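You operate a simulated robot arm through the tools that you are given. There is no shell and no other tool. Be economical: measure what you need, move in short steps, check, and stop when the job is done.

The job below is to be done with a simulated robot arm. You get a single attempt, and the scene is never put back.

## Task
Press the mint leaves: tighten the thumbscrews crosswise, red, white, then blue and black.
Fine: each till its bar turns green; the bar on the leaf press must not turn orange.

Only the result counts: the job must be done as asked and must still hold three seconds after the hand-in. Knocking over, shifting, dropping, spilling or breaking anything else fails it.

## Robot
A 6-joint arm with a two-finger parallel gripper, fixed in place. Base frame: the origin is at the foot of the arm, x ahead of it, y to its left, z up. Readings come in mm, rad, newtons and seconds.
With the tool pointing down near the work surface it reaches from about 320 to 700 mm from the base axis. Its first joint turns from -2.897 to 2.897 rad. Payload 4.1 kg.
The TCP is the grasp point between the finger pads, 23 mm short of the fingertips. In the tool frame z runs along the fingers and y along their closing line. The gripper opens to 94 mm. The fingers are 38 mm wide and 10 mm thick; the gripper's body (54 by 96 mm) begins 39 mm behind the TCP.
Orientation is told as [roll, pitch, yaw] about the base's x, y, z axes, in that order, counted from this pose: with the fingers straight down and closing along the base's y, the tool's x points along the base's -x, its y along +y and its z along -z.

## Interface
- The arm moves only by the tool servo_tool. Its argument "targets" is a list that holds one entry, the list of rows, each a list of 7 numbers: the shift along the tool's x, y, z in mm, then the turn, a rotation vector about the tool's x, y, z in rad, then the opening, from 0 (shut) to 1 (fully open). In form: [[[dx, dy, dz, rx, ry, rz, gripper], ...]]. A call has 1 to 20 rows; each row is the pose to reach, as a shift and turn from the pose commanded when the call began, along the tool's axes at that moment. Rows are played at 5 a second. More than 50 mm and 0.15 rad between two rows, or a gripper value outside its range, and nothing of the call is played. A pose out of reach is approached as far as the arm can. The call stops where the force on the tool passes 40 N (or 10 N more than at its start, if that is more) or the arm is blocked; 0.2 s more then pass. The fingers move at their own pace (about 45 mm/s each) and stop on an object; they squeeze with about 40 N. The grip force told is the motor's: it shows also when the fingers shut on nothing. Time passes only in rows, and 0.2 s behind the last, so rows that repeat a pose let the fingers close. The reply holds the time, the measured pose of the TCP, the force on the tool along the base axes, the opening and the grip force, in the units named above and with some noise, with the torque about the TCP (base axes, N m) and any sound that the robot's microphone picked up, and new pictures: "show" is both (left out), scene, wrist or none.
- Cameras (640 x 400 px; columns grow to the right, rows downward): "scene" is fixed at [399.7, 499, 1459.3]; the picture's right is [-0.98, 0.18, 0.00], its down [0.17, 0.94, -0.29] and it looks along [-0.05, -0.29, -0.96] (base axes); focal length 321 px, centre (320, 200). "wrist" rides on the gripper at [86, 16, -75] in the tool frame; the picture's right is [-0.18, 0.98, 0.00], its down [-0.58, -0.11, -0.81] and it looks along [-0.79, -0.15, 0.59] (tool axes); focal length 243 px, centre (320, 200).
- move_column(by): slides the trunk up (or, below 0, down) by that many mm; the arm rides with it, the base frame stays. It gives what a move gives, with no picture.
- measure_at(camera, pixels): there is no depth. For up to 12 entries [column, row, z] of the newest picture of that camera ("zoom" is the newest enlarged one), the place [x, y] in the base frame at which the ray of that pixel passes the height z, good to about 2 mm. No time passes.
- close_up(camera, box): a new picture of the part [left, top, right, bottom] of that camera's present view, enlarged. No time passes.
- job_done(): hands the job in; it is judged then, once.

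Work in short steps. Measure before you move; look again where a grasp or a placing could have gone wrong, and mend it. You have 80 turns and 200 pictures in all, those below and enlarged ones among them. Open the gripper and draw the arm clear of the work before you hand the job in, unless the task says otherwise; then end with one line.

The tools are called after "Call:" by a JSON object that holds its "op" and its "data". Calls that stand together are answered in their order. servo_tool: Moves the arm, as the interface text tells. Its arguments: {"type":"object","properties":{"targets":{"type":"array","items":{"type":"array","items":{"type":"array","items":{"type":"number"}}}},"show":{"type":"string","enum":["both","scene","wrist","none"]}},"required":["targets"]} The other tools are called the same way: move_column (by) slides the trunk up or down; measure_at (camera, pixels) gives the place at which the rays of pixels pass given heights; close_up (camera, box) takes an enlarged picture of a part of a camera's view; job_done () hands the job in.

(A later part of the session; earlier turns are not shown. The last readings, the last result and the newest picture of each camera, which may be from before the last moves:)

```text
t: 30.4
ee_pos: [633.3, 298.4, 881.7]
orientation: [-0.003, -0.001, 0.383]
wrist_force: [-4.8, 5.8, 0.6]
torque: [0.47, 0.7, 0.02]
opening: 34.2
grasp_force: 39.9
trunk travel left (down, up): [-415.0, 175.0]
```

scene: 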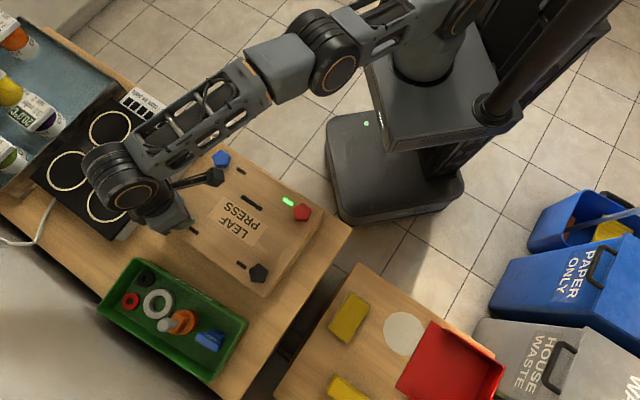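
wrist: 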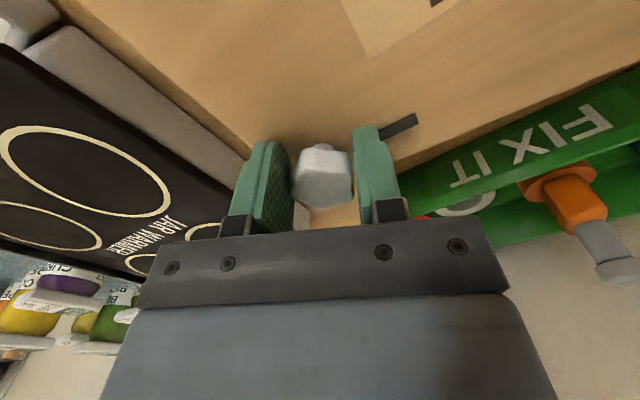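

Gripped (34.2). I drag it by base (−20,+10) to bring white within reach.

Call:
{"op": "servo_tool", "data": {"targets": [[[2.5, 2.8, 0, 0, 0, -0.01, 0.3], [5, 5.6, 0, 0, 0, -0.02, 0.3], [7.5, 8.4, 0, 0, 0, -0.03, 0.3], [10, 11.2, 0, 0, 0, -0.04, 0.3], [12.5, 14, 0, 0, 0, -0.05, 0.3], [15, 16.8, 0, 0, 0, -0.05, 0.3], [15, 16.8, 0, 0, 0, -0.05, 0.3]]]}}

Call:
{"op": "close_up", "data": {"camera": "scene", "box": [150, 140, 342, 300]}}

Call:
{"op": "close_up", "data": {"camera": "wrist", "box": [224, 100, 416, 220]}}

```text
t: 32.0
ee_pos: [613.6, 306.4, 881.1]
orientation: [0.0, -0.003, 0.432]
wrist_force: [10.0, -3.2, 5.8]
torque: [0.34, -0.35, -0.05]
opening: 33.9
grasp_force: 40.1
trunk travel left (down, up): [-415.0, 175.0]
```

scene: 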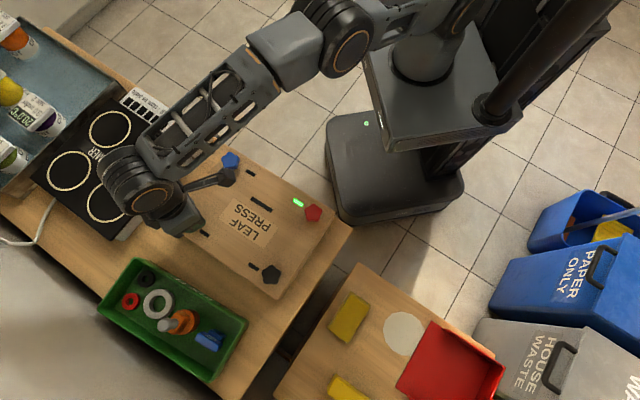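
wrist: 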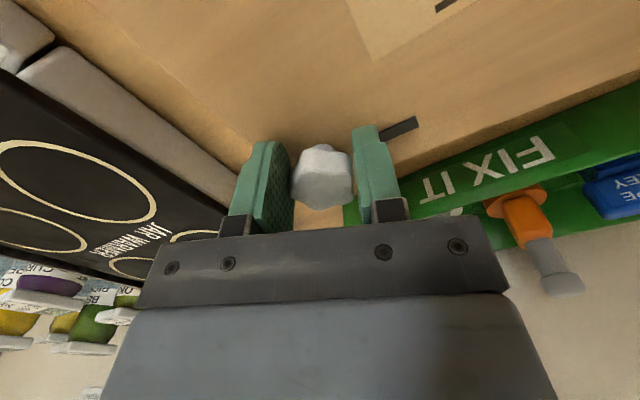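

```text
2.50 times, centred on (246, 220) of scene
```

zoom: 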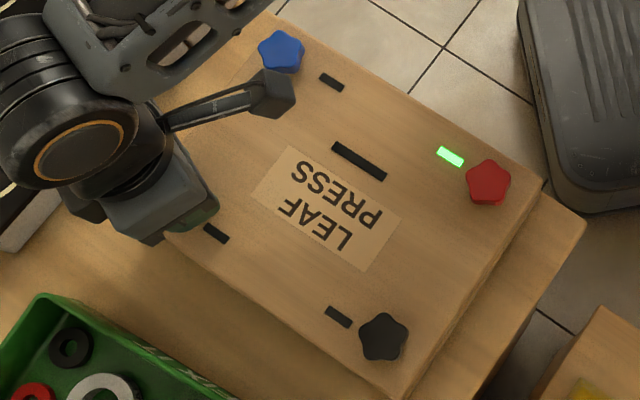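

```text
3.33 times, centred on (320, 160) of wrist
```

zoom: 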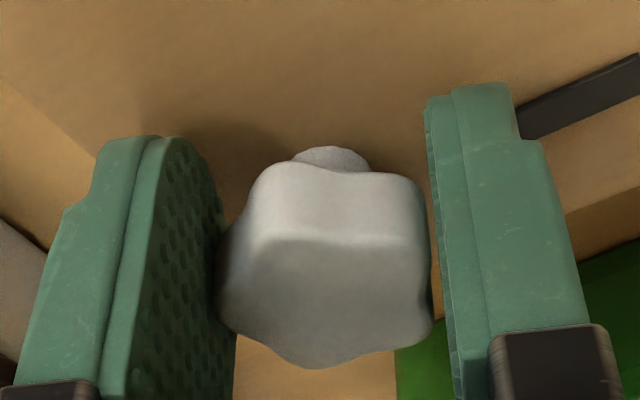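

White is now at r≈694. I open, recentre 8 mm outward along the fingers' width, and regrip.

Call:
{"op": "servo_tool", "data": {"targets": [[[0, 0, 0, 0, 0, 0, 0.55], [0, 0, 0, 0, 0, 0, 0.55], [-4, 0, 0, 0, 0, 0, 0.55], [-8, 0, 0, 0, 0, 0, 0.55], [-8, 0, 0, 0, 0, 0, 0.4], [-8, 0, 0, 0, 0, 0, 0.3], [-8, 0, 0, 0, 0, 0, 0.3]]], "show": "wrist"}}

Call:
{"op": "close_up", "data": {"camera": "wrist", "box": [224, 100, 416, 220]}}

```text
t: 33.6
ee_pos: [622.2, 311.2, 880.2]
orientation: [-0.002, -0.001, 0.432]
wrist_force: [-0.4, -0.2, 0.9]
torque: [0.19, 0.14, -0.01]
opening: 34.1
grasp_force: 39.8
trunk travel left (down, up): [-415.0, 175.0]
```

wrist: 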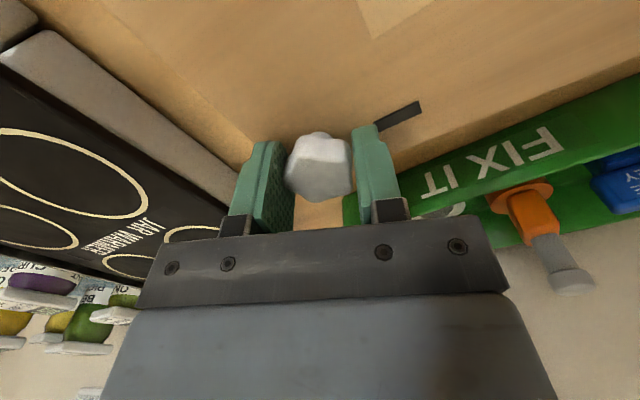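

```text
3.33 times, centred on (320, 160) of wrist
```

zoom: 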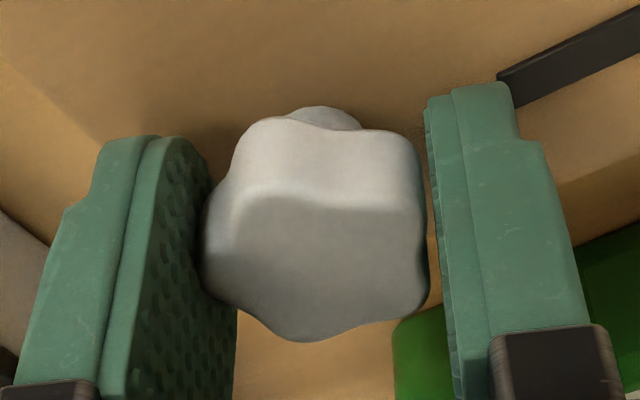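

Well seated, forces near zero. I turn white clockwise 1.5 rad.

Call:
{"op": "servo_tool", "data": {"targets": [[[0.3, 0, 0, 0, 0, 0.15, 0.3], [0.5, 0.1, 0, 0, 0, 0.3, 0.3], [0.7, 0.2, 0, 0, 0, 0.45, 0.3], [1, 0.3, 0, 0, 0, 0.6, 0.3], [1.2, 0.45, 0, 0, 0, 0.75, 0.3], [1.3, 0.65, 0, 0, 0, 0.9, 0.3], [1.5, 0.85, 0, 0, 0, 1.05, 0.3], [1.6, 1.1, 0, 0, 0, 1.2, 0.3], [1.7, 1.3, 0, 0, 0, 1.35, 0.3], [1.7, 1.6, 0, 0, 0, 1.5, 0.3], [1.7, 1.6, 0, 0, 0, 1.5, 0.3]]]}}

Call:
{"op": "close_up", "data": {"camera": "scene", "box": [150, 140, 342, 300]}}

```text
t: 36.0
ee_pos: [619.4, 312.2, 880.0]
orientation: [0.001, 0.0, -1.07]
wrist_force: [10.2, -4.1, 0.6]
torque: [-0.84, -0.43, -0.01]
opening: 33.7
grasp_force: 40.0
trunk travel left (down, up): [-415.0, 175.0]
```

scene: 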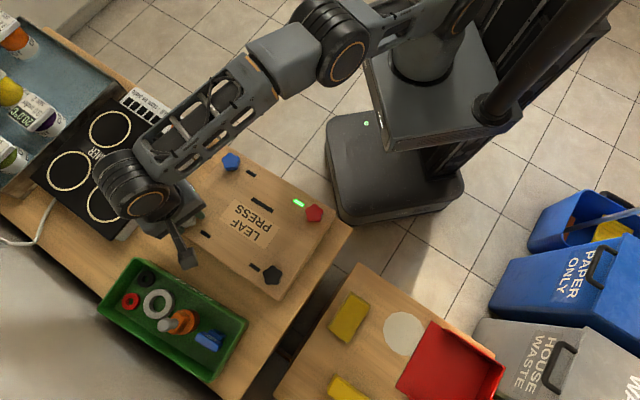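
wrist: 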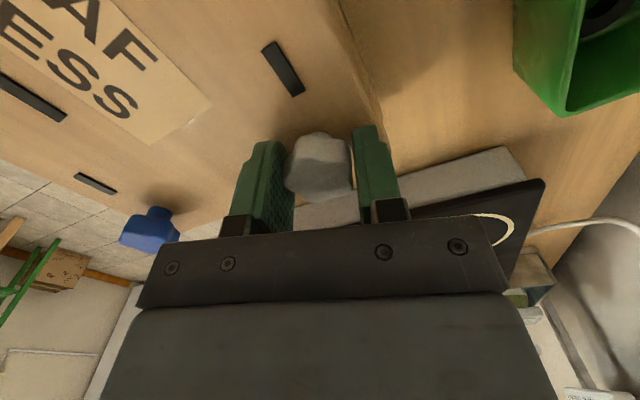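

```text
2.50 times, centred on (246, 220) of scene
```

zoom: 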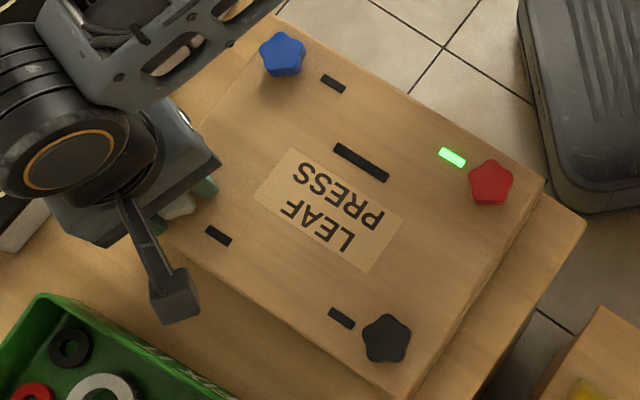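

White's bar still dark at 1.5 rad (wrist (283,68)). I continue by 0.35 rad.

Call:
{"op": "servo_tool", "data": {"targets": [[[-1, 1, 0, 0, 0, 0, 0.3], [-1, 1, 0, 0, 0, 0.1, 0.3], [-1, 1.1, 0, 0, 0, 0.2, 0.3], [-1, 1.3, 0, 0, 0, 0.3, 0.3], [-1, 1.4, 0, 0, 0, 0.4, 0.3], [-1, 1.4, 0, 0, 0, 0.4, 0.3]]], "show": "wrist"}}

```text
t: 37.4
ee_pos: [619.0, 311.9, 881.0]
orientation: [0.001, 0.001, -1.466]
wrist_force: [-7.8, -3.5, 0.4]
torque: [-0.02, 0.47, -0.02]
opening: 33.6
grasp_force: 40.1
trunk travel left (down, up): [-415.0, 175.0]
```

wrist: 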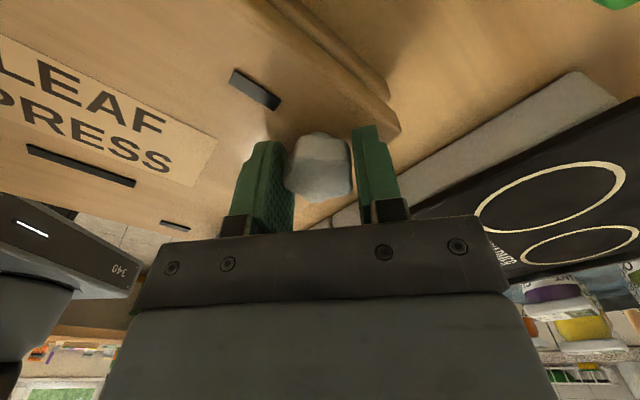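

Still dark at 1.9 rad. Small steps: +0.15.

Call:
{"op": "servo_tool", "data": {"targets": [[[0, -1, 0, 0, 0, 0.05, 0.3], [0, -1, 0, 0, 0, 0.1, 0.3], [0, -1, 0, 0, 0, 0.15, 0.3], [0, -1, 0, 0, 0, 0.15, 0.3]]], "show": "wrist"}}

```text
t: 38.4
ee_pos: [620.3, 312.9, 880.8]
orientation: [0.001, 0.002, -1.617]
wrist_force: [-8.9, 1.2, 0.1]
torque: [0.16, 0.25, 0.0]
opening: 33.9
grasp_force: 40.0
trunk travel left (down, up): [-415.0, 175.0]
```

wrist: 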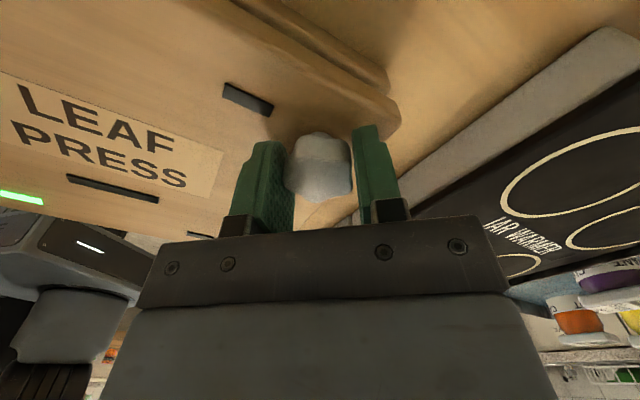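

Still dark at 2.05. Another +0.15.

Call:
{"op": "servo_tool", "data": {"targets": [[[0, -1, 0, 0, 0, 0.05, 0.3], [0, -1, 0, 0, 0, 0.1, 0.3], [0, -1, 0, 0, 0, 0.15, 0.3], [0, -1, 0, 0, 0, 0.15, 0.3]]], "show": "wrist"}}

```text
t: 39.4
ee_pos: [618.6, 311.5, 880.4]
orientation: [0.002, -0.001, -1.767]
wrist_force: [-8.0, -2.2, 0.2]
torque: [-0.22, 0.4, 0.45]
opening: 33.9
grasp_force: 39.6
trunk travel left (down, up): [-415.0, 175.0]
```

wrist: 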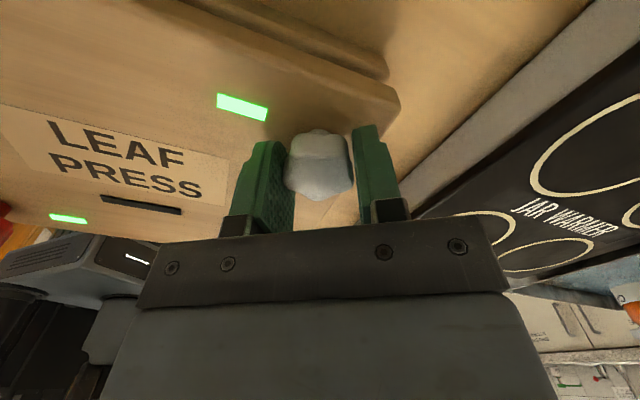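

White is green at ≈2.2 rad; the centre bar is dark. I release and lift with the trunk.

Call:
{"op": "servo_tool", "data": {"targets": [[[0, 0, 0, 0, 0, 0, 0.6], [0, 0, 0, 0, 0, 0, 0.6]]], "show": "none"}}

Call:
{"op": "move_column", "data": {"by": 80}}

Call:
{"op": "servo_tool", "data": {"targets": [[[8, 0, 0, 0, 0, -0.145, 0.6], [16, 0, 0, 0, 0, -0.29, 0.6], [16, 0, 0, 0, 0, -0.435, 0.6], [16, 0, 0, 0, 0, -0.58, 0.6], [16, 0, 0, 0, 0, -0.725, 0.6], [16, 0, 0, 0, 0, -0.87, 0.6], [16, 0, 0, 0, 0, -1.015, 0.6], [16, 0, 0, 0, 0, -1.16, 0.6], [16, 0, 0, 0, 0, -1.305, 0.6], [16, 0, 0, 0, 0, -1.45, 0.6], [16, 0, 0, 0, 0, -1.595, 0.6], [16, 0, 0, 0, 0, -1.74, 0.6], [16, 0, 0, 0, 0, -1.767, 0.6], [16, 0, 0, 0, 0, -1.767, 0.6]]], "show": "none"}}

Call:
{"op": "close_up", "data": {"camera": "scene", "box": [150, 140, 342, 300]}}

```text
t: 40.0
ee_pos: [620.4, 311.6, 881.7]
orientation: [0.003, -0.001, -1.765]
wrist_force: [-0.3, -0.6, 0.2]
torque: [0.02, 0.03, 0.04]
opening: 56.3
grasp_force: 0.0
trunk travel left (down, up): [-415.0, 175.0]
```

```text
t: 41.2
ee_pos: [620.6, 310.4, 960.2]
orientation: [0.002, 0.0, -1.766]
wrist_force: [0.7, -0.4, 0.5]
torque: [0.01, 0.03, 0.0]
opening: 56.2
grasp_force: 0.1
trunk travel left (down, up): [-495.0, 95.0]
```

```text
t: 44.2
ee_pos: [621.5, 326.8, 960.5]
orientation: [0.002, -0.002, 0.001]
wrist_force: [0.0, 0.2, -0.7]
torque: [0.02, -0.02, -0.01]
opening: 56.3
grasp_force: 0.1
trunk travel left (down, up): [-495.0, 95.0]
```

```text
2.50 times, centred on (246, 220) of scene
```

zoom: 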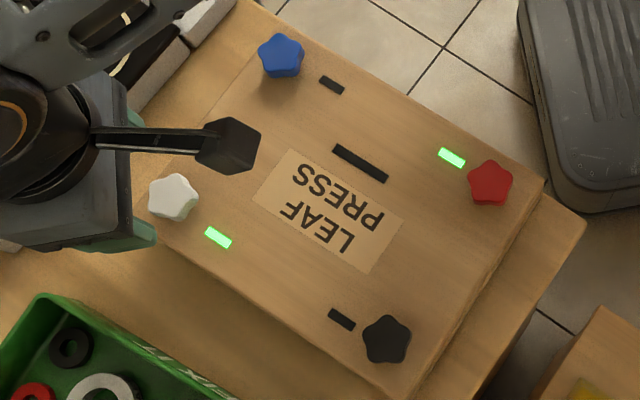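

Red and white are green, centre dark. I locate blue (zoom (281,56)) and black.

Call:
{"op": "measure_at", "data": {"camera": "zoom", "pixels": [[281, 54, 874], [173, 197, 874], [387, 338, 874], [490, 183, 874]]}}

```text
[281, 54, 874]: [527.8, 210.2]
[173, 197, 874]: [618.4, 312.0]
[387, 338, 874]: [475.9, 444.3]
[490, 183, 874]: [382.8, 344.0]
```

Moving above blue (528, 210).

Call:
{"op": "servo_tool", "data": {"targets": [[[24, -29, 0, 0, 0, 0, 0.7], [47, -58, 0, 0, 0, 0, 0.7], [70, -88, 0, 0, 0, 0, 0.7], [93.5, -116.8, 0, 0, 0, 0, 0.7], [93.5, -116.8, 0, 0, 0, 0, 0.7]]]}}

Call:
{"op": "close_up", "data": {"camera": "wrist", "box": [256, 30, 384, 110]}}

```text
t: 45.4
ee_pos: [529.0, 210.7, 962.3]
orientation: [0.001, -0.004, 0.001]
wrist_force: [-0.4, 0.8, 0.9]
torque: [0.03, -0.01, 0.02]
opening: 65.8
grasp_force: 0.0
trunk travel left (down, up): [-495.0, 95.0]
```

scene: 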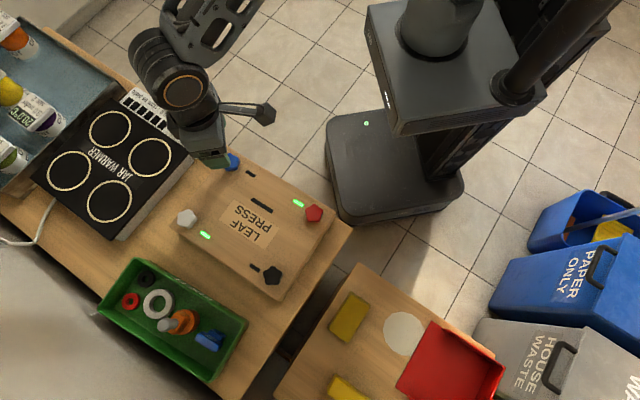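
wrist: 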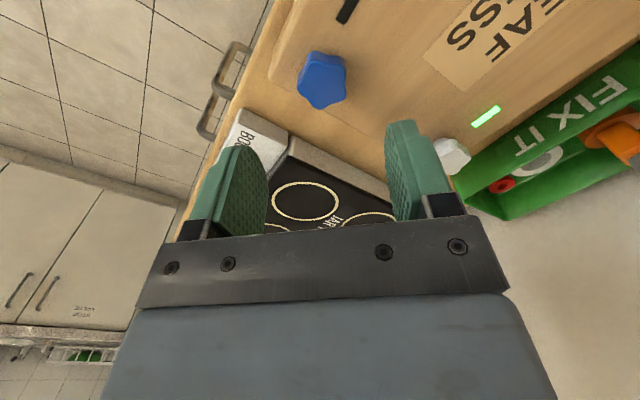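

```text
5.00 times, centred on (320, 70) of wrist
```

zoom: 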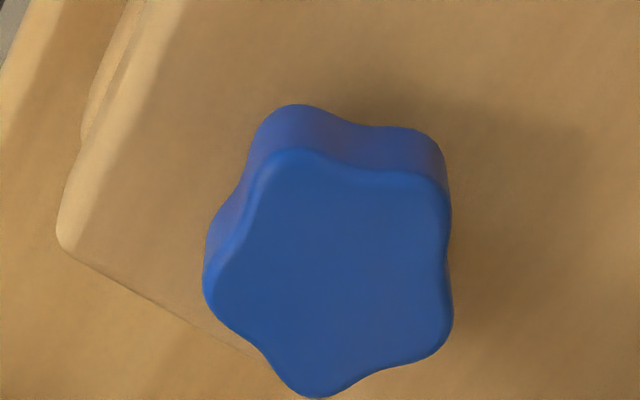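

Call:
{"op": "measure_at", "data": {"camera": "zoom", "pixels": [[280, 152, 876], [445, 190, 876], [447, 348, 876], [310, 396, 876], [206, 285, 876]]}}

```text
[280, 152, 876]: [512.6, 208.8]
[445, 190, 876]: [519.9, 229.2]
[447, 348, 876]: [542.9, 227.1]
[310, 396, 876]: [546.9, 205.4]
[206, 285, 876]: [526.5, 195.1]
```

Blue: centre (528.8, 212.2), lobes 47.6°+72k → grip at yaw +0.517. Descend and close.

Call:
{"op": "servo_tool", "data": {"targets": [[[1.1, 3.1, 10, 0, 0, -0.13, 0.65], [1.1, 3.1, 20, 0, 0, -0.26, 0.65], [1.1, 3.1, 30, 0, 0, -0.39, 0.65], [1.1, 3.1, 40, 0, 0, -0.517, 0.65], [1.1, 3.1, 62, 0, 0, -0.517, 0.65], [1.1, 3.1, 75, 0, 0, -0.517, 0.65], [1.1, 3.1, 82, 0, 0, -0.517, 0.65], [1.1, 3.1, 82, 0, 0, -0.517, 0.45], [1.1, 3.1, 82, 0, 0, -0.517, 0.3], [1.1, 3.1, 82, 0, 0, -0.517, 0.3]]], "show": "wrist"}}

```text
t: 47.6
ee_pos: [527.8, 215.8, 878.9]
orientation: [-0.001, 0.0, 0.518]
wrist_force: [-3.9, 5.5, 0.7]
torque: [0.43, -0.17, 0.01]
opening: 34.1
grasp_force: 39.9
trunk travel left (down, up): [-495.0, 95.0]
```

wrist: 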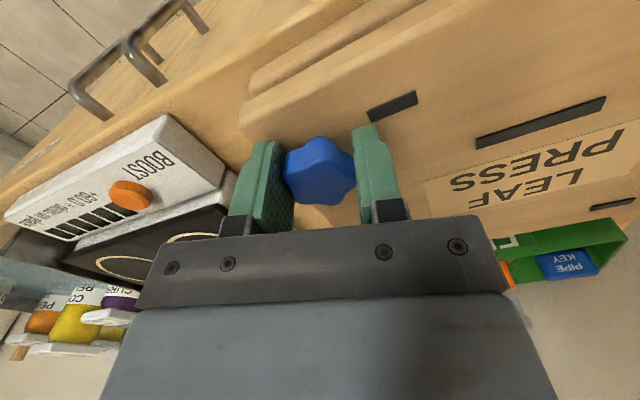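

Gripped (34.1). Turn blue clockwise 1.5 rad.

Call:
{"op": "servo_tool", "data": {"targets": [[[-0.3, 1, 0, 0, 0, 0.15, 0.3], [-0.5, 0.9, 0, 0, 0, 0.3, 0.3], [-0.7, 0.8, 0, 0, 0, 0.45, 0.3], [-1, 0.7, 0, 0, 0, 0.6, 0.3], [-1.2, 0.55, 0, 0, 0, 0.75, 0.3], [-1.3, 0.35, 0, 0, 0, 0.9, 0.3], [-1.5, 0.15, 0, 0, 0, 1.05, 0.3], [-1.6, -0.1, 0, 0, 0, 1.2, 0.3], [-1.7, -0.3, 0, 0, 0, 1.35, 0.3], [-1.7, -0.6, 0, 0, 0, 1.5, 0.3], [-1.7, -0.6, 0, 0, 0, 1.5, 0.3]]]}}

Call:
{"op": "close_up", "data": {"camera": "scene", "box": [150, 140, 342, 300]}}

```text
t: 50.0
ee_pos: [529.1, 214.1, 877.4]
orientation: [0.001, -0.002, -0.985]
wrist_force: [-5.8, 1.2, 0.4]
torque: [-0.54, 0.17, -0.02]
opening: 33.5
grasp_force: 40.2
trunk travel left (down, up): [-495.0, 95.0]
```

scene: 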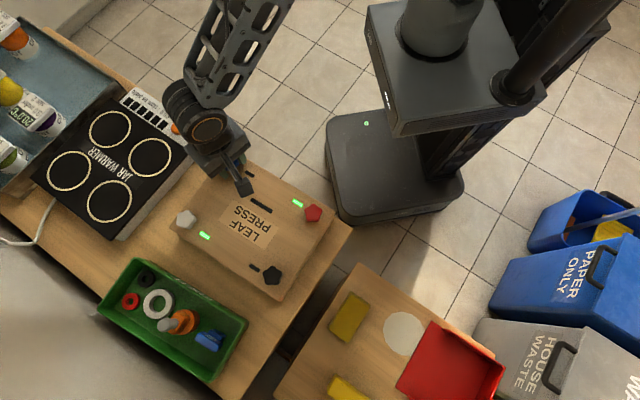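
wrist: 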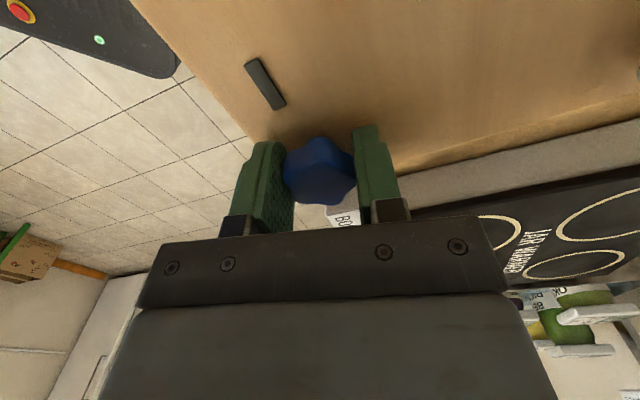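

```text
2.50 times, centred on (246, 220) of scene
```

zoom: 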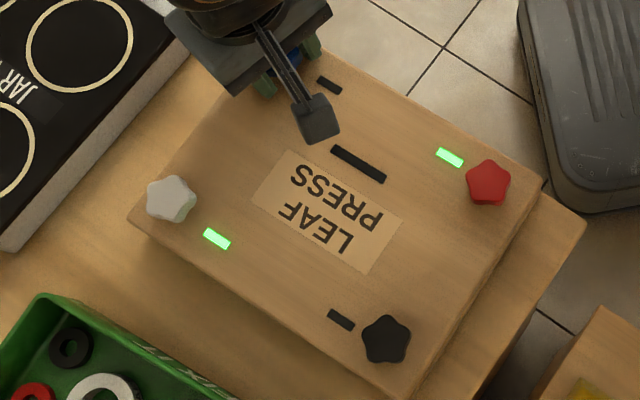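

Blue bar dark at 1.5. Next +0.3.

Call:
{"op": "servo_tool", "data": {"targets": [[[-0.2, -0.5, 0, 0, 0, 0.1, 0.3], [-0.3, -0.6, 0, 0, 0, 0.2, 0.3], [-0.5, -0.7, 0, 0, 0, 0.3, 0.3], [-0.5, -0.7, 0, 0, 0, 0.3, 0.3]]], "show": "wrist"}}

```text
t: 51.0
ee_pos: [529.2, 211.7, 879.4]
orientation: [0.003, -0.003, -1.285]
wrist_force: [-3.9, -3.7, -0.4]
torque: [-0.34, 0.08, 0.01]
opening: 33.0
grasp_force: 39.8
trunk travel left (down, up): [-495.0, 95.0]
```

wrist: 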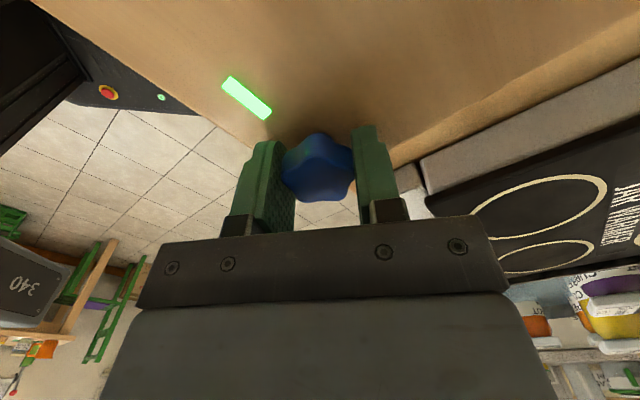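

Blue is green at ≈1.8 rad. Release, rise and turn back to yaw 0.

Call:
{"op": "servo_tool", "data": {"targets": [[[0, 0, 0, 0, 0, 0, 0.6], [0, 0, 0, 0, 0, 0, 0.6], [0, 0, -40, 0, 0, 0, 0.6], [0, 0, -80, 0, 0, 0, 0.6], [0, 0, -80, 0, 0, -0.145, 0.6], [0, 0, -80, 0, 0, -0.29, 0.6], [0, 0, -80, 0, 0, -0.435, 0.6], [0, 0, -80, 0, 0, -0.58, 0.6], [0, 0, -80, 0, 0, -0.725, 0.6], [0, 0, -80, 0, 0, -0.87, 0.6], [0, 0, -80, 0, 0, -1.015, 0.6], [0, 0, -80, 0, 0, -1.16, 0.6], [0, 0, -80, 0, 0, -1.285, 0.6], [0, 0, -80, 0, 0, -1.285, 0.7]]], "show": "none"}}

Call:
{"op": "close_up", "data": {"camera": "scene", "box": [150, 140, 342, 300]}}

```text
t: 54.0
ee_pos: [528.8, 212.9, 958.2]
orientation: [-0.001, -0.001, 0.005]
wrist_force: [0.3, 0.6, -0.5]
torque: [0.01, -0.01, -0.01]
opening: 66.0
grasp_force: 0.1
trunk travel left (down, up): [-495.0, 95.0]
```

```text
2.50 times, centred on (246, 220) of scene
```

zoom: 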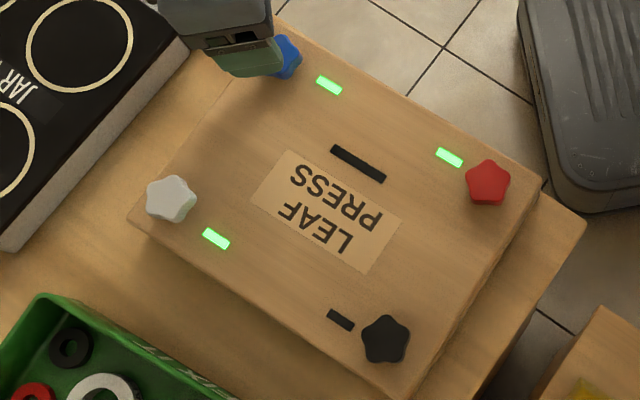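

Three bars green, centre dark. Move above black (476, 444).

Call:
{"op": "servo_tool", "data": {"targets": [[[9, 39, 0, 0, 0, 0, 0.7], [18, 77, 0, 0, 0, 0, 0.7], [27, 116, 0, 0, 0, 0, 0.7], [36, 154, 0, 0, 0, 0, 0.7], [45, 193, 0, 0, 0, 0, 0.7], [53, 231.4, 0, 0, 0, 0, 0.7], [53, 231.4, 0, 0, 0, 0, 0.7]]], "show": "wrist"}}

Call:
{"op": "close_up", "data": {"camera": "wrist", "box": [256, 30, 384, 110]}}

```text
t: 55.6
ee_pos: [475.3, 443.4, 956.7]
orientation: [-0.003, -0.004, 0.002]
wrist_force: [0.1, -0.5, -0.5]
torque: [-0.01, 0.03, 0.0]
opening: 65.8
grasp_force: 0.0
trunk travel left (down, up): [-495.0, 95.0]
```

wrist: 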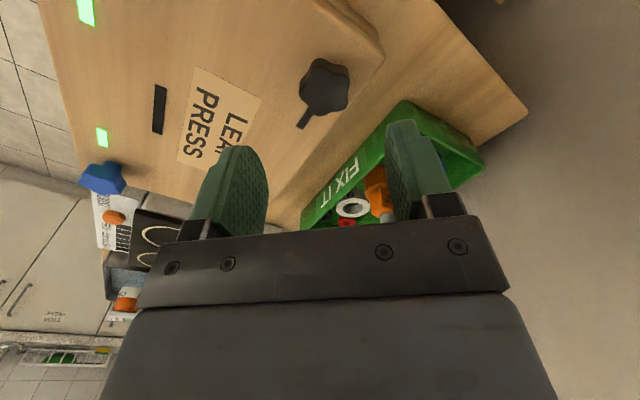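

```text
5.00 times, centred on (320, 70) of wrist
```

zoom: 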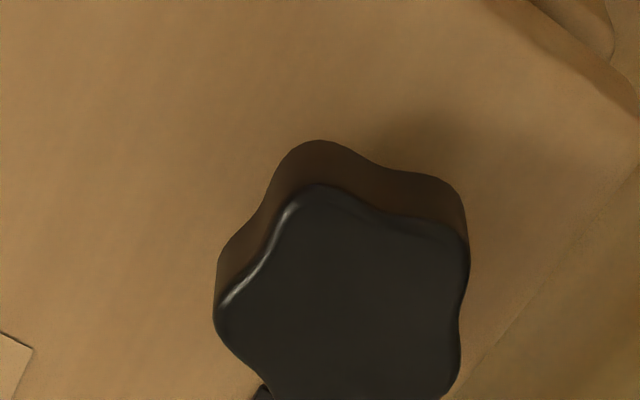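

Call:
{"op": "close_up", "data": {"camera": "wrist", "box": [256, 50, 384, 130]}}

```text
5.00 times, centred on (320, 90) of wrist
```

zoom: 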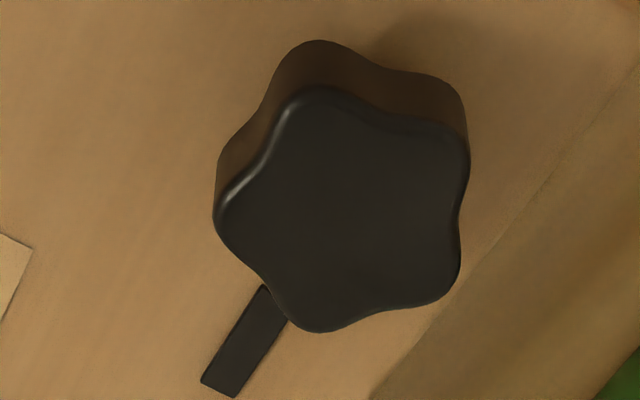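

Call:
{"op": "measure_at", "data": {"camera": "zoom", "pixels": [[305, 88, 876], [466, 145, 876], [453, 288, 876], [315, 332, 876], [215, 215, 876]]}}

```text
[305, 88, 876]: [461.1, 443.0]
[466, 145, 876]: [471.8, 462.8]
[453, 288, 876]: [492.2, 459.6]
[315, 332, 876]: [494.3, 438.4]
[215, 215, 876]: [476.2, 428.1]
```

Black: centre (477.8, 445.5), lobes 44.6°+72k → grip at yaw +0.464.

Call:
{"op": "servo_tool", "data": {"targets": [[[-1.7, 3.7, 10, 0, 0, -0.12, 0.65], [-1.7, 3.7, 20, 0, 0, -0.24, 0.65], [-1.7, 3.7, 30, 0, 0, -0.36, 0.65], [-1.7, 3.7, 40, 0, 0, -0.464, 0.65], [-1.7, 3.7, 60, 0, 0, -0.464, 0.65], [-1.7, 3.7, 70, 0, 0, -0.464, 0.65], [-1.7, 3.7, 77, 0, 0, -0.464, 0.65], [-1.7, 3.7, 77, 0, 0, -0.464, 0.45], [-1.7, 3.7, 77, 0, 0, -0.464, 0.3], [-1.7, 3.7, 77, 0, 0, -0.464, 0.3]]], "show": "wrist"}}

```text
t: 57.8
ee_pos: [478.0, 446.9, 881.6]
orientation: [-0.002, 0.0, 0.465]
wrist_force: [-0.9, -3.8, -0.3]
torque: [0.17, 0.04, -0.01]
opening: 33.8
grasp_force: 40.1
trunk travel left (down, up): [-495.0, 95.0]
```

wrist: 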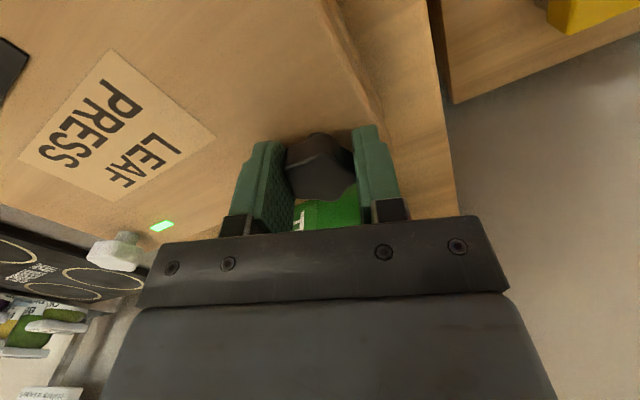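

Gripped (33.8). Turn black clockwise 1.5 rad.

Call:
{"op": "servo_tool", "data": {"targets": [[[-0.3, -0.5, 0, 0, 0, 0.15, 0.3], [-0.5, -0.6, 0, 0, 0, 0.3, 0.3], [-0.7, -0.7, 0, 0, 0, 0.45, 0.3], [-1, -0.8, 0, 0, 0, 0.6, 0.3], [-1.2, -0.95, 0, 0, 0, 0.75, 0.3], [-1.3, -1.15, 0, 0, 0, 0.9, 0.3], [-1.5, -1.35, 0, 0, 0, 1.05, 0.3], [-1.6, -1.6, 0, 0, 0, 1.2, 0.3], [-1.7, -1.8, 0, 0, 0, 1.35, 0.3], [-1.7, -2.1, 0, 0, 0, 1.5, 0.3], [-1.7, -2.1, 0, 0, 0, 1.5, 0.3]]]}}

Call:
{"op": "close_up", "data": {"camera": "scene", "box": [150, 140, 342, 300]}}

```text
t: 60.2
ee_pos: [480.4, 446.9, 880.4]
orientation: [-0.001, -0.001, -1.035]
wrist_force: [-2.9, 0.1, -0.3]
torque: [-0.11, 0.15, 0.02]
opening: 34.0
grasp_force: 39.9
trunk travel left (down, up): [-495.0, 95.0]
```

scene: 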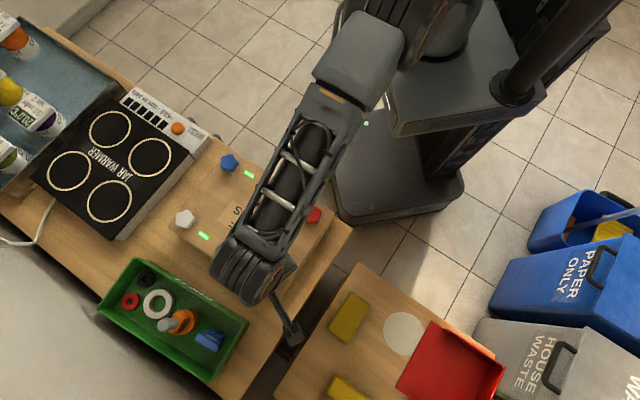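
wrist: 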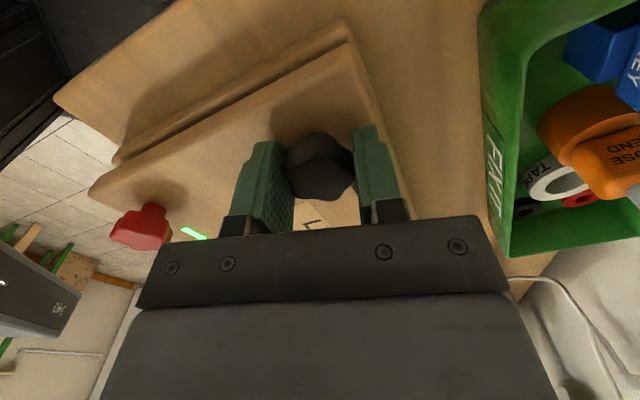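

```text
2.50 times, centred on (246, 220) of scene
```

zoom: 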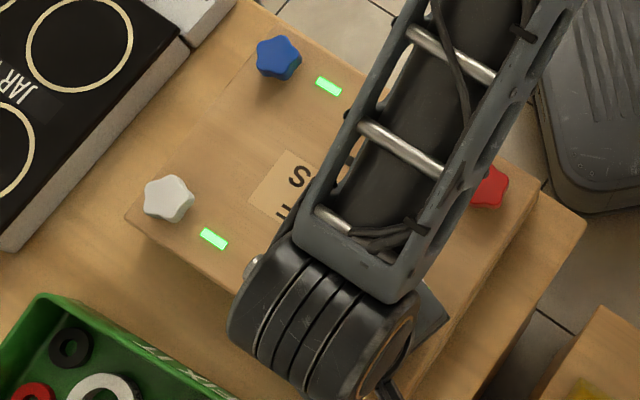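

Black's bar is hidden behind the right finger here. Step +0.2 and look.

Call:
{"op": "servo_tool", "data": {"targets": [[[-0.1, -0.2, 0, 0, 0, 0.07, 0.3], [-0.2, -0.3, 0, 0, 0, 0.14, 0.3], [-0.3, -0.5, 0, 0, 0, 0.2, 0.3], [-0.3, -0.5, 0, 0, 0, 0.2, 0.3]]], "show": "wrist"}}

Call:
{"op": "close_up", "data": {"camera": "wrist", "box": [224, 100, 448, 240]}}

```text
t: 61.2
ee_pos: [480.2, 446.9, 880.9]
orientation: [0.002, -0.001, -1.234]
wrist_force: [-2.7, -0.3, 0.2]
torque: [-0.23, 0.14, -0.02]
opening: 34.1
grasp_force: 40.0
trunk travel left (down, up): [-495.0, 95.0]
```

wrist: 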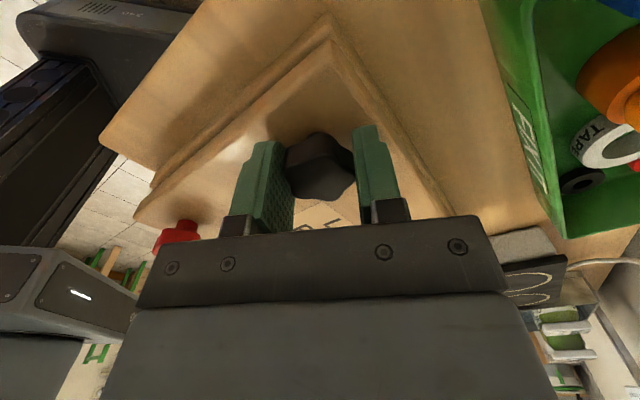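

```text
2.86 times, centred on (336, 170) of wrist
```

zoom: 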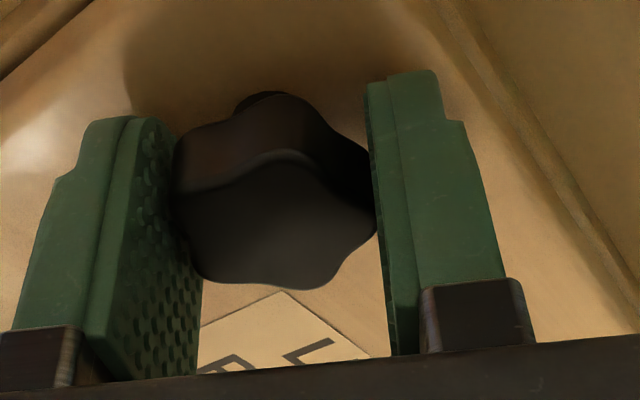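

No green glow yet (bar behind the finger). +0.1 more, which should uncover it.

Call:
{"op": "servo_tool", "data": {"targets": [[[-0.1, -0.2, 0, 0, 0, 0.05, 0.3], [-0.1, -0.2, 0, 0, 0, 0.1, 0.3], [-0.1, -0.2, 0, 0, 0, 0.1, 0.3]]], "show": "wrist"}}

Call:
{"op": "close_up", "data": {"camera": "wrist", "box": [224, 100, 448, 240]}}

Call:
{"op": "close_up", "data": {"camera": "scene", "box": [190, 180, 318, 300]}}

```text
t: 62.0
ee_pos: [479.3, 446.8, 879.6]
orientation: [0.001, -0.002, -1.333]
wrist_force: [-2.5, 1.1, 0.3]
torque: [-0.52, 0.14, -0.02]
opening: 33.7
grasp_force: 40.1
trunk travel left (down, up): [-495.0, 95.0]
```

wrist: 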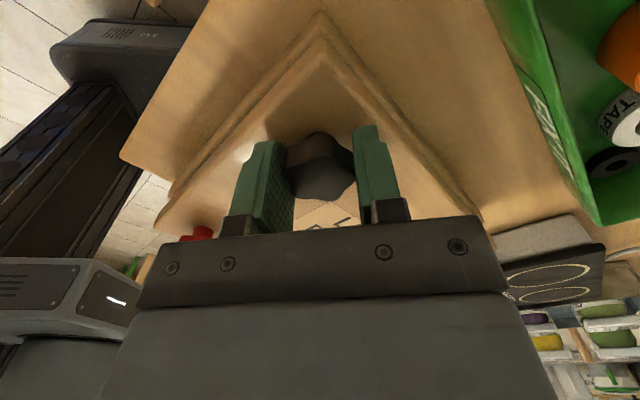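

```text
2.86 times, centred on (336, 170) of wrist
```

zoom: 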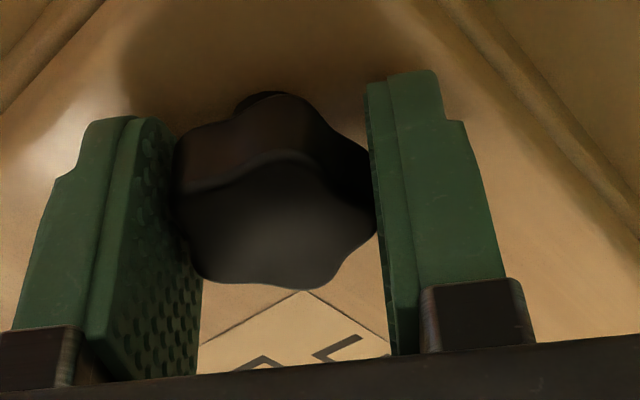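

```text
3.33 times, centred on (254, 240) of scene
```

zoom: 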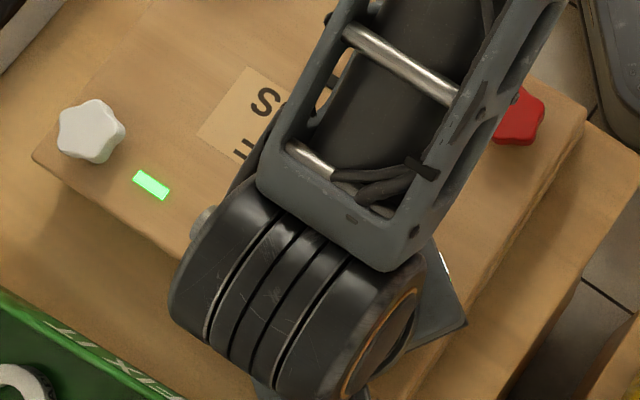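

Bar still hidden; to be safe I release, rise 70 mm and look at it.

Call:
{"op": "servo_tool", "data": {"targets": [[[0, 0, 0, 0, 0, 0, 0.6], [0, 0, 0, 0, 0, 0, 0.6], [0, 0, -35, 0, 0, 0, 0.6], [0, 0, -70, 0, 0, 0, 0.6], [0, 0, -70, 0, 0, 0, 0.6]]], "show": "wrist"}}

```text
t: 63.2
ee_pos: [478.1, 446.3, 949.3]
orientation: [0.001, -0.001, -1.334]
wrist_force: [-0.8, 0.2, -0.1]
torque: [-0.02, 0.0, -0.02]
opening: 56.3
grasp_force: 0.0
trunk travel left (down, up): [-495.0, 95.0]
```

wrist: 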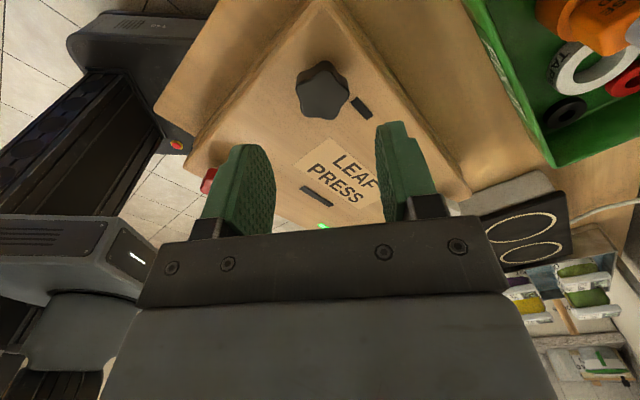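

Dark at 1.8 rad (bar at (361,106)); all else fine. Regrip in the same pose and turn +0.1.

Call:
{"op": "servo_tool", "data": {"targets": [[[0, 0, 35, 0, 0, 0, 0.6], [0, 0, 60, 0, 0, 0, 0.6], [0, 0, 70, 0, 0, 0, 0.6], [0, 0, 70, 0, 0, 0, 0.4], [0, 0, 70, 0, 0, 0, 0.3], [0, 0, 70, 0, 0, 0, 0.3], [0, -0.1, 70, 0, 0, 0.05, 0.3], [-0.1, -0.2, 70, 0, 0, 0.1, 0.3], [-0.1, -0.2, 70, 0, 0, 0.1, 0.3]]], "show": "wrist"}}

Call:
{"op": "close_up", "data": {"camera": "wrist", "box": [224, 100, 448, 240]}}

```text
t: 65.2
ee_pos: [479.8, 444.6, 881.5]
orientation: [0.001, -0.002, -1.435]
wrist_force: [2.2, -1.5, -0.2]
torque: [0.41, 0.18, 0.0]
opening: 33.8
grasp_force: 40.1
trunk travel left (down, up): [-495.0, 95.0]
```

wrist: 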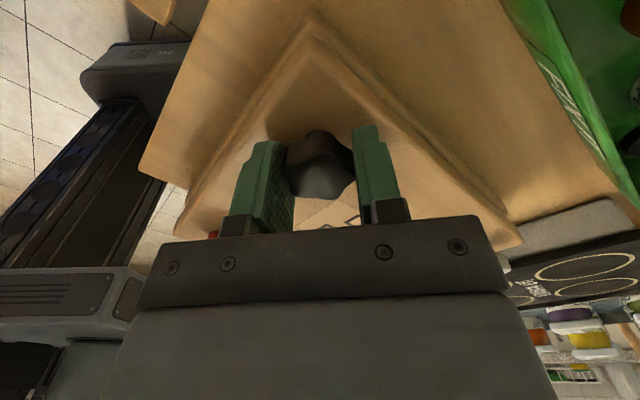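

```text
2.86 times, centred on (336, 170) of wrist
```

zoom: 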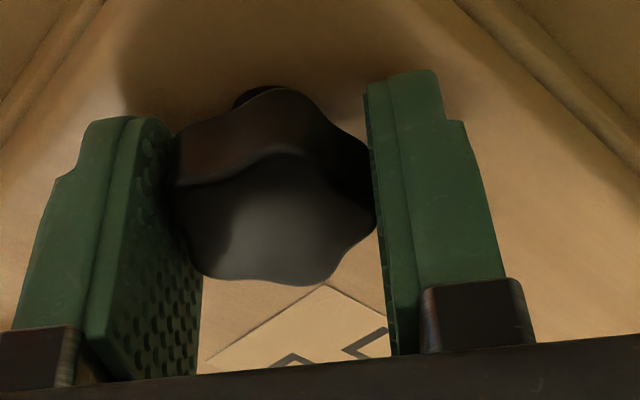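

Still hidden. +0.1 more (total 2.0).

Call:
{"op": "servo_tool", "data": {"targets": [[[0, 0, 0, 0, 0, 0.05, 0.3], [-0.1, 0, 0, 0, 0, 0.1, 0.3], [-0.1, 0, 0, 0, 0, 0.1, 0.3]]], "show": "wrist"}}

Call:
{"op": "close_up", "data": {"camera": "wrist", "box": [224, 100, 448, 240]}}

```text
t: 66.0
ee_pos: [479.2, 445.1, 880.1]
orientation: [0.003, -0.002, -1.534]
wrist_force: [0.9, -4.4, 0.6]
torque: [0.1, 0.2, -0.02]
opening: 33.8
grasp_force: 40.0
trunk travel left (down, up): [-495.0, 95.0]
```

wrist: 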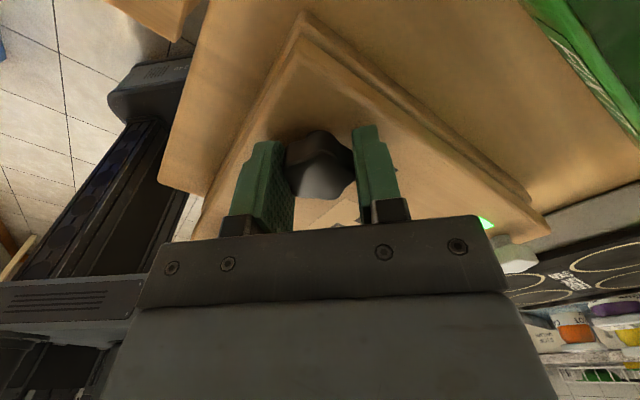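

```text
2.86 times, centred on (336, 170) of wrist
```

zoom: 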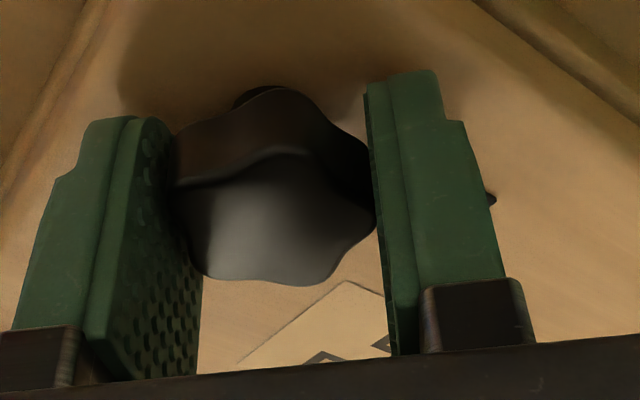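

The bar's corner now shows at zoom (491,199), still dark. +0.1 (total 2.1).

Call:
{"op": "servo_tool", "data": {"targets": [[[0, 0, 0, 0, 0, 0.05, 0.3], [-0.1, 0, 0, 0, 0, 0.1, 0.3], [-0.1, 0, 0, 0, 0, 0.1, 0.3]]], "show": "wrist"}}

```text
t: 66.8
ee_pos: [479.2, 445.5, 880.6]
orientation: [0.003, -0.002, -1.634]
wrist_force: [-2.8, -6.3, -0.4]
torque: [-0.41, 0.38, 0.03]
opening: 33.8
grasp_force: 39.8
trunk travel left (down, up): [-495.0, 95.0]
```

wrist: 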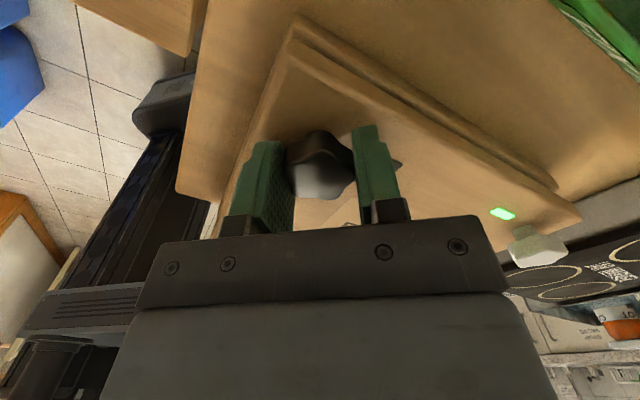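

Still dark at 2.1 (bar corner (397,164)). +0.1.

Call:
{"op": "servo_tool", "data": {"targets": [[[-0.3, 0, 0, 0, 0, 0.05, 0.3], [-0.5, 0, 0, 0, 0, 0.1, 0.3], [-0.5, 0, 0, 0, 0, 0.1, 0.3]]], "show": "wrist"}}

```text
t: 67.6
ee_pos: [478.7, 445.0, 879.5]
orientation: [0.002, 0.001, -1.732]
wrist_force: [-2.8, -2.2, 0.2]
torque: [-0.69, 0.32, -0.02]
opening: 33.9
grasp_force: 39.8
trunk travel left (down, up): [-495.0, 95.0]
```

wrist: 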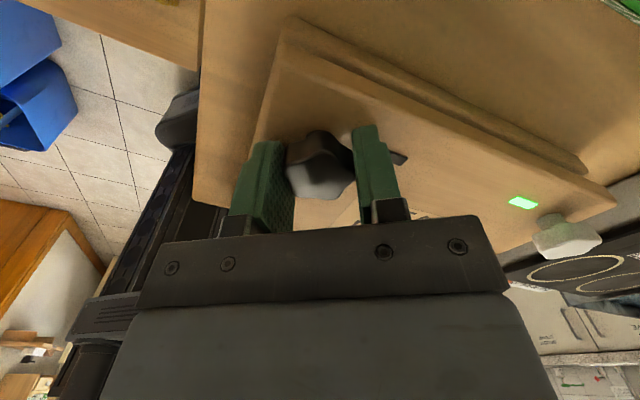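

Still dark at 2.2. +0.15.

Call:
{"op": "servo_tool", "data": {"targets": [[[-0.2, 0, 0, 0, 0, 0.05, 0.3], [-0.3, 0, 0, 0, 0, 0.1, 0.3], [-0.4, -0.1, 0, 0, 0, 0.15, 0.3], [-0.4, -0.1, 0, 0, 0, 0.15, 0.3]]], "show": "wrist"}}

```text
t: 68.6
ee_pos: [478.3, 444.1, 880.2]
orientation: [0.002, 0.001, -1.883]
wrist_force: [-1.4, 2.5, -0.4]
torque: [0.21, 0.06, -0.02]
opening: 33.7
grasp_force: 40.2
trunk travel left (down, up): [-495.0, 95.0]
```

wrist: 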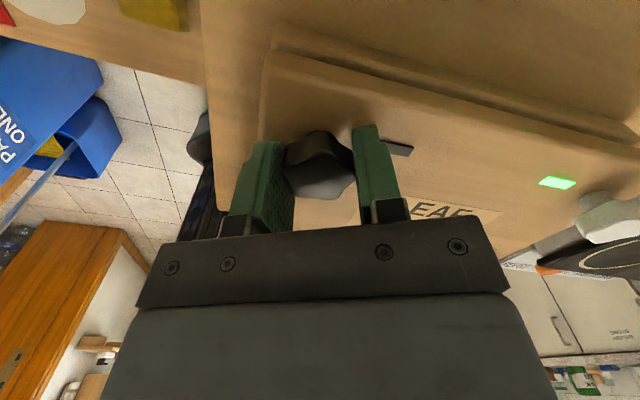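

Still dark at 2.35. +0.15.

Call:
{"op": "servo_tool", "data": {"targets": [[[-0.2, 0, 0, 0, 0, 0.05, 0.3], [-0.3, 0, 0, 0, 0, 0.1, 0.3], [-0.4, -0.1, 0, 0, 0, 0.15, 0.3], [-0.4, -0.1, 0, 0, 0, 0.15, 0.3]]], "show": "wrist"}}

```text
t: 69.6
ee_pos: [478.6, 445.9, 880.7]
orientation: [0.003, -0.001, -2.032]
wrist_force: [-0.7, 7.1, 0.3]
torque: [-0.1, 0.34, 0.05]
opening: 33.8
grasp_force: 40.4
trunk travel left (down, up): [-495.0, 95.0]
```

wrist: 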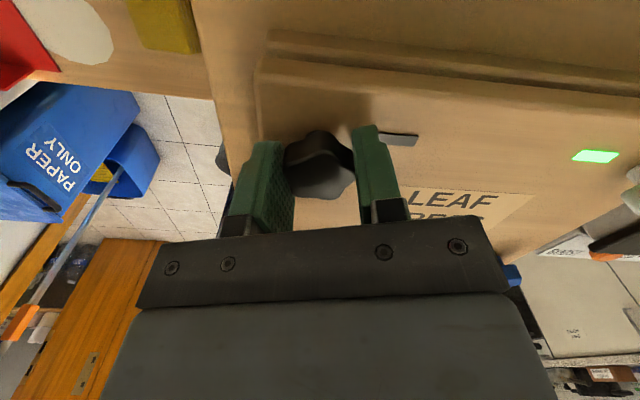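

Dark at 2.5. +0.12, still within the wrist's range.

Call:
{"op": "servo_tool", "data": {"targets": [[[-0.2, 0, 0, 0, 0, 0.06, 0.3], [-0.3, 0, 0, 0, 0, 0.12, 0.3], [-0.3, 0, 0, 0, 0, 0.12, 0.3]]], "show": "wrist"}}

```text
t: 70.4
ee_pos: [477.8, 445.7, 881.0]
orientation: [0.002, -0.002, -2.153]
wrist_force: [-2.9, 6.7, 0.1]
torque: [0.04, 0.15, 0.05]
opening: 34.3
grasp_force: 39.8
trunk travel left (down, up): [-495.0, 95.0]
```

wrist: 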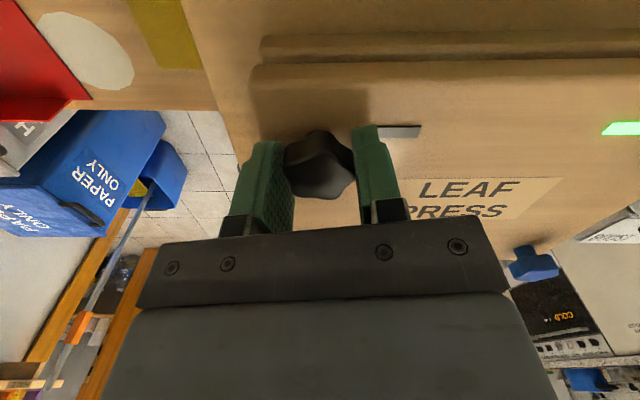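

Dark at 2.62 and near the wrist limit. I open in place, turn back 36° (lobe then on the other finger), and regrip, keeping the bar visible.

Call:
{"op": "servo_tool", "data": {"targets": [[[0, 0, 0, 0, 0, 0, 0.62], [0, 0, 0, 0, 0, 0, 0.62], [-0.3, -1, 0, 0, 0, -0.13, 0.62], [-0.5, -2, 0, 0, 0, -0.26, 0.62], [-0.8, -2.5, 0, 0, 0, -0.39, 0.62], [-1, -3, 0, 0, 0, -0.52, 0.62], [-1, -3.1, 0, 0, 0, -0.628, 0.62], [-1, -3.1, 0, 0, 0, -0.628, 0.45], [-1, -3.1, 0, 0, 0, -0.628, 0.3], [-1, -3.1, 0, 0, 0, -0.628, 0.3]]], "show": "wrist"}}

Call:
{"op": "close_up", "data": {"camera": "scene", "box": [150, 140, 342, 300]}}

```text
t: 72.6
ee_pos: [476.0, 444.1, 882.3]
orientation: [0.002, -0.001, -1.525]
wrist_force: [10.6, -3.2, 9.0]
torque: [0.33, 0.27, -0.07]
opening: 34.0
grasp_force: 39.8
trunk travel left (down, up): [-495.0, 95.0]
```

wrist: 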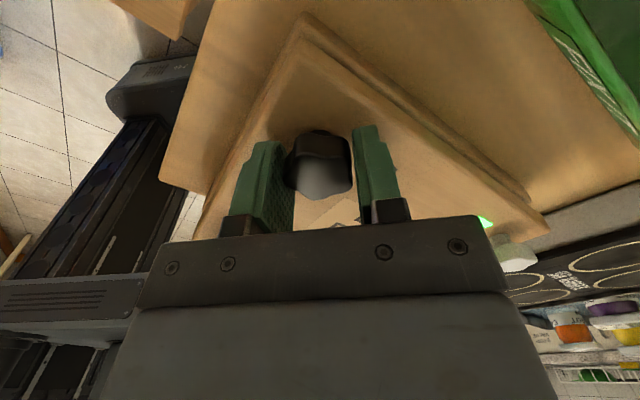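

```text
2.50 times, centred on (246, 220) of scene
```

zoom: 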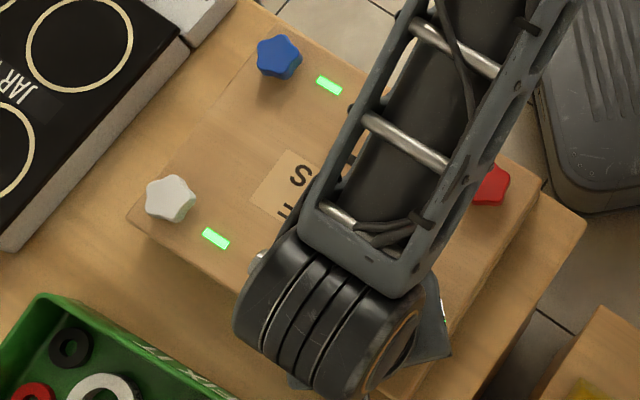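

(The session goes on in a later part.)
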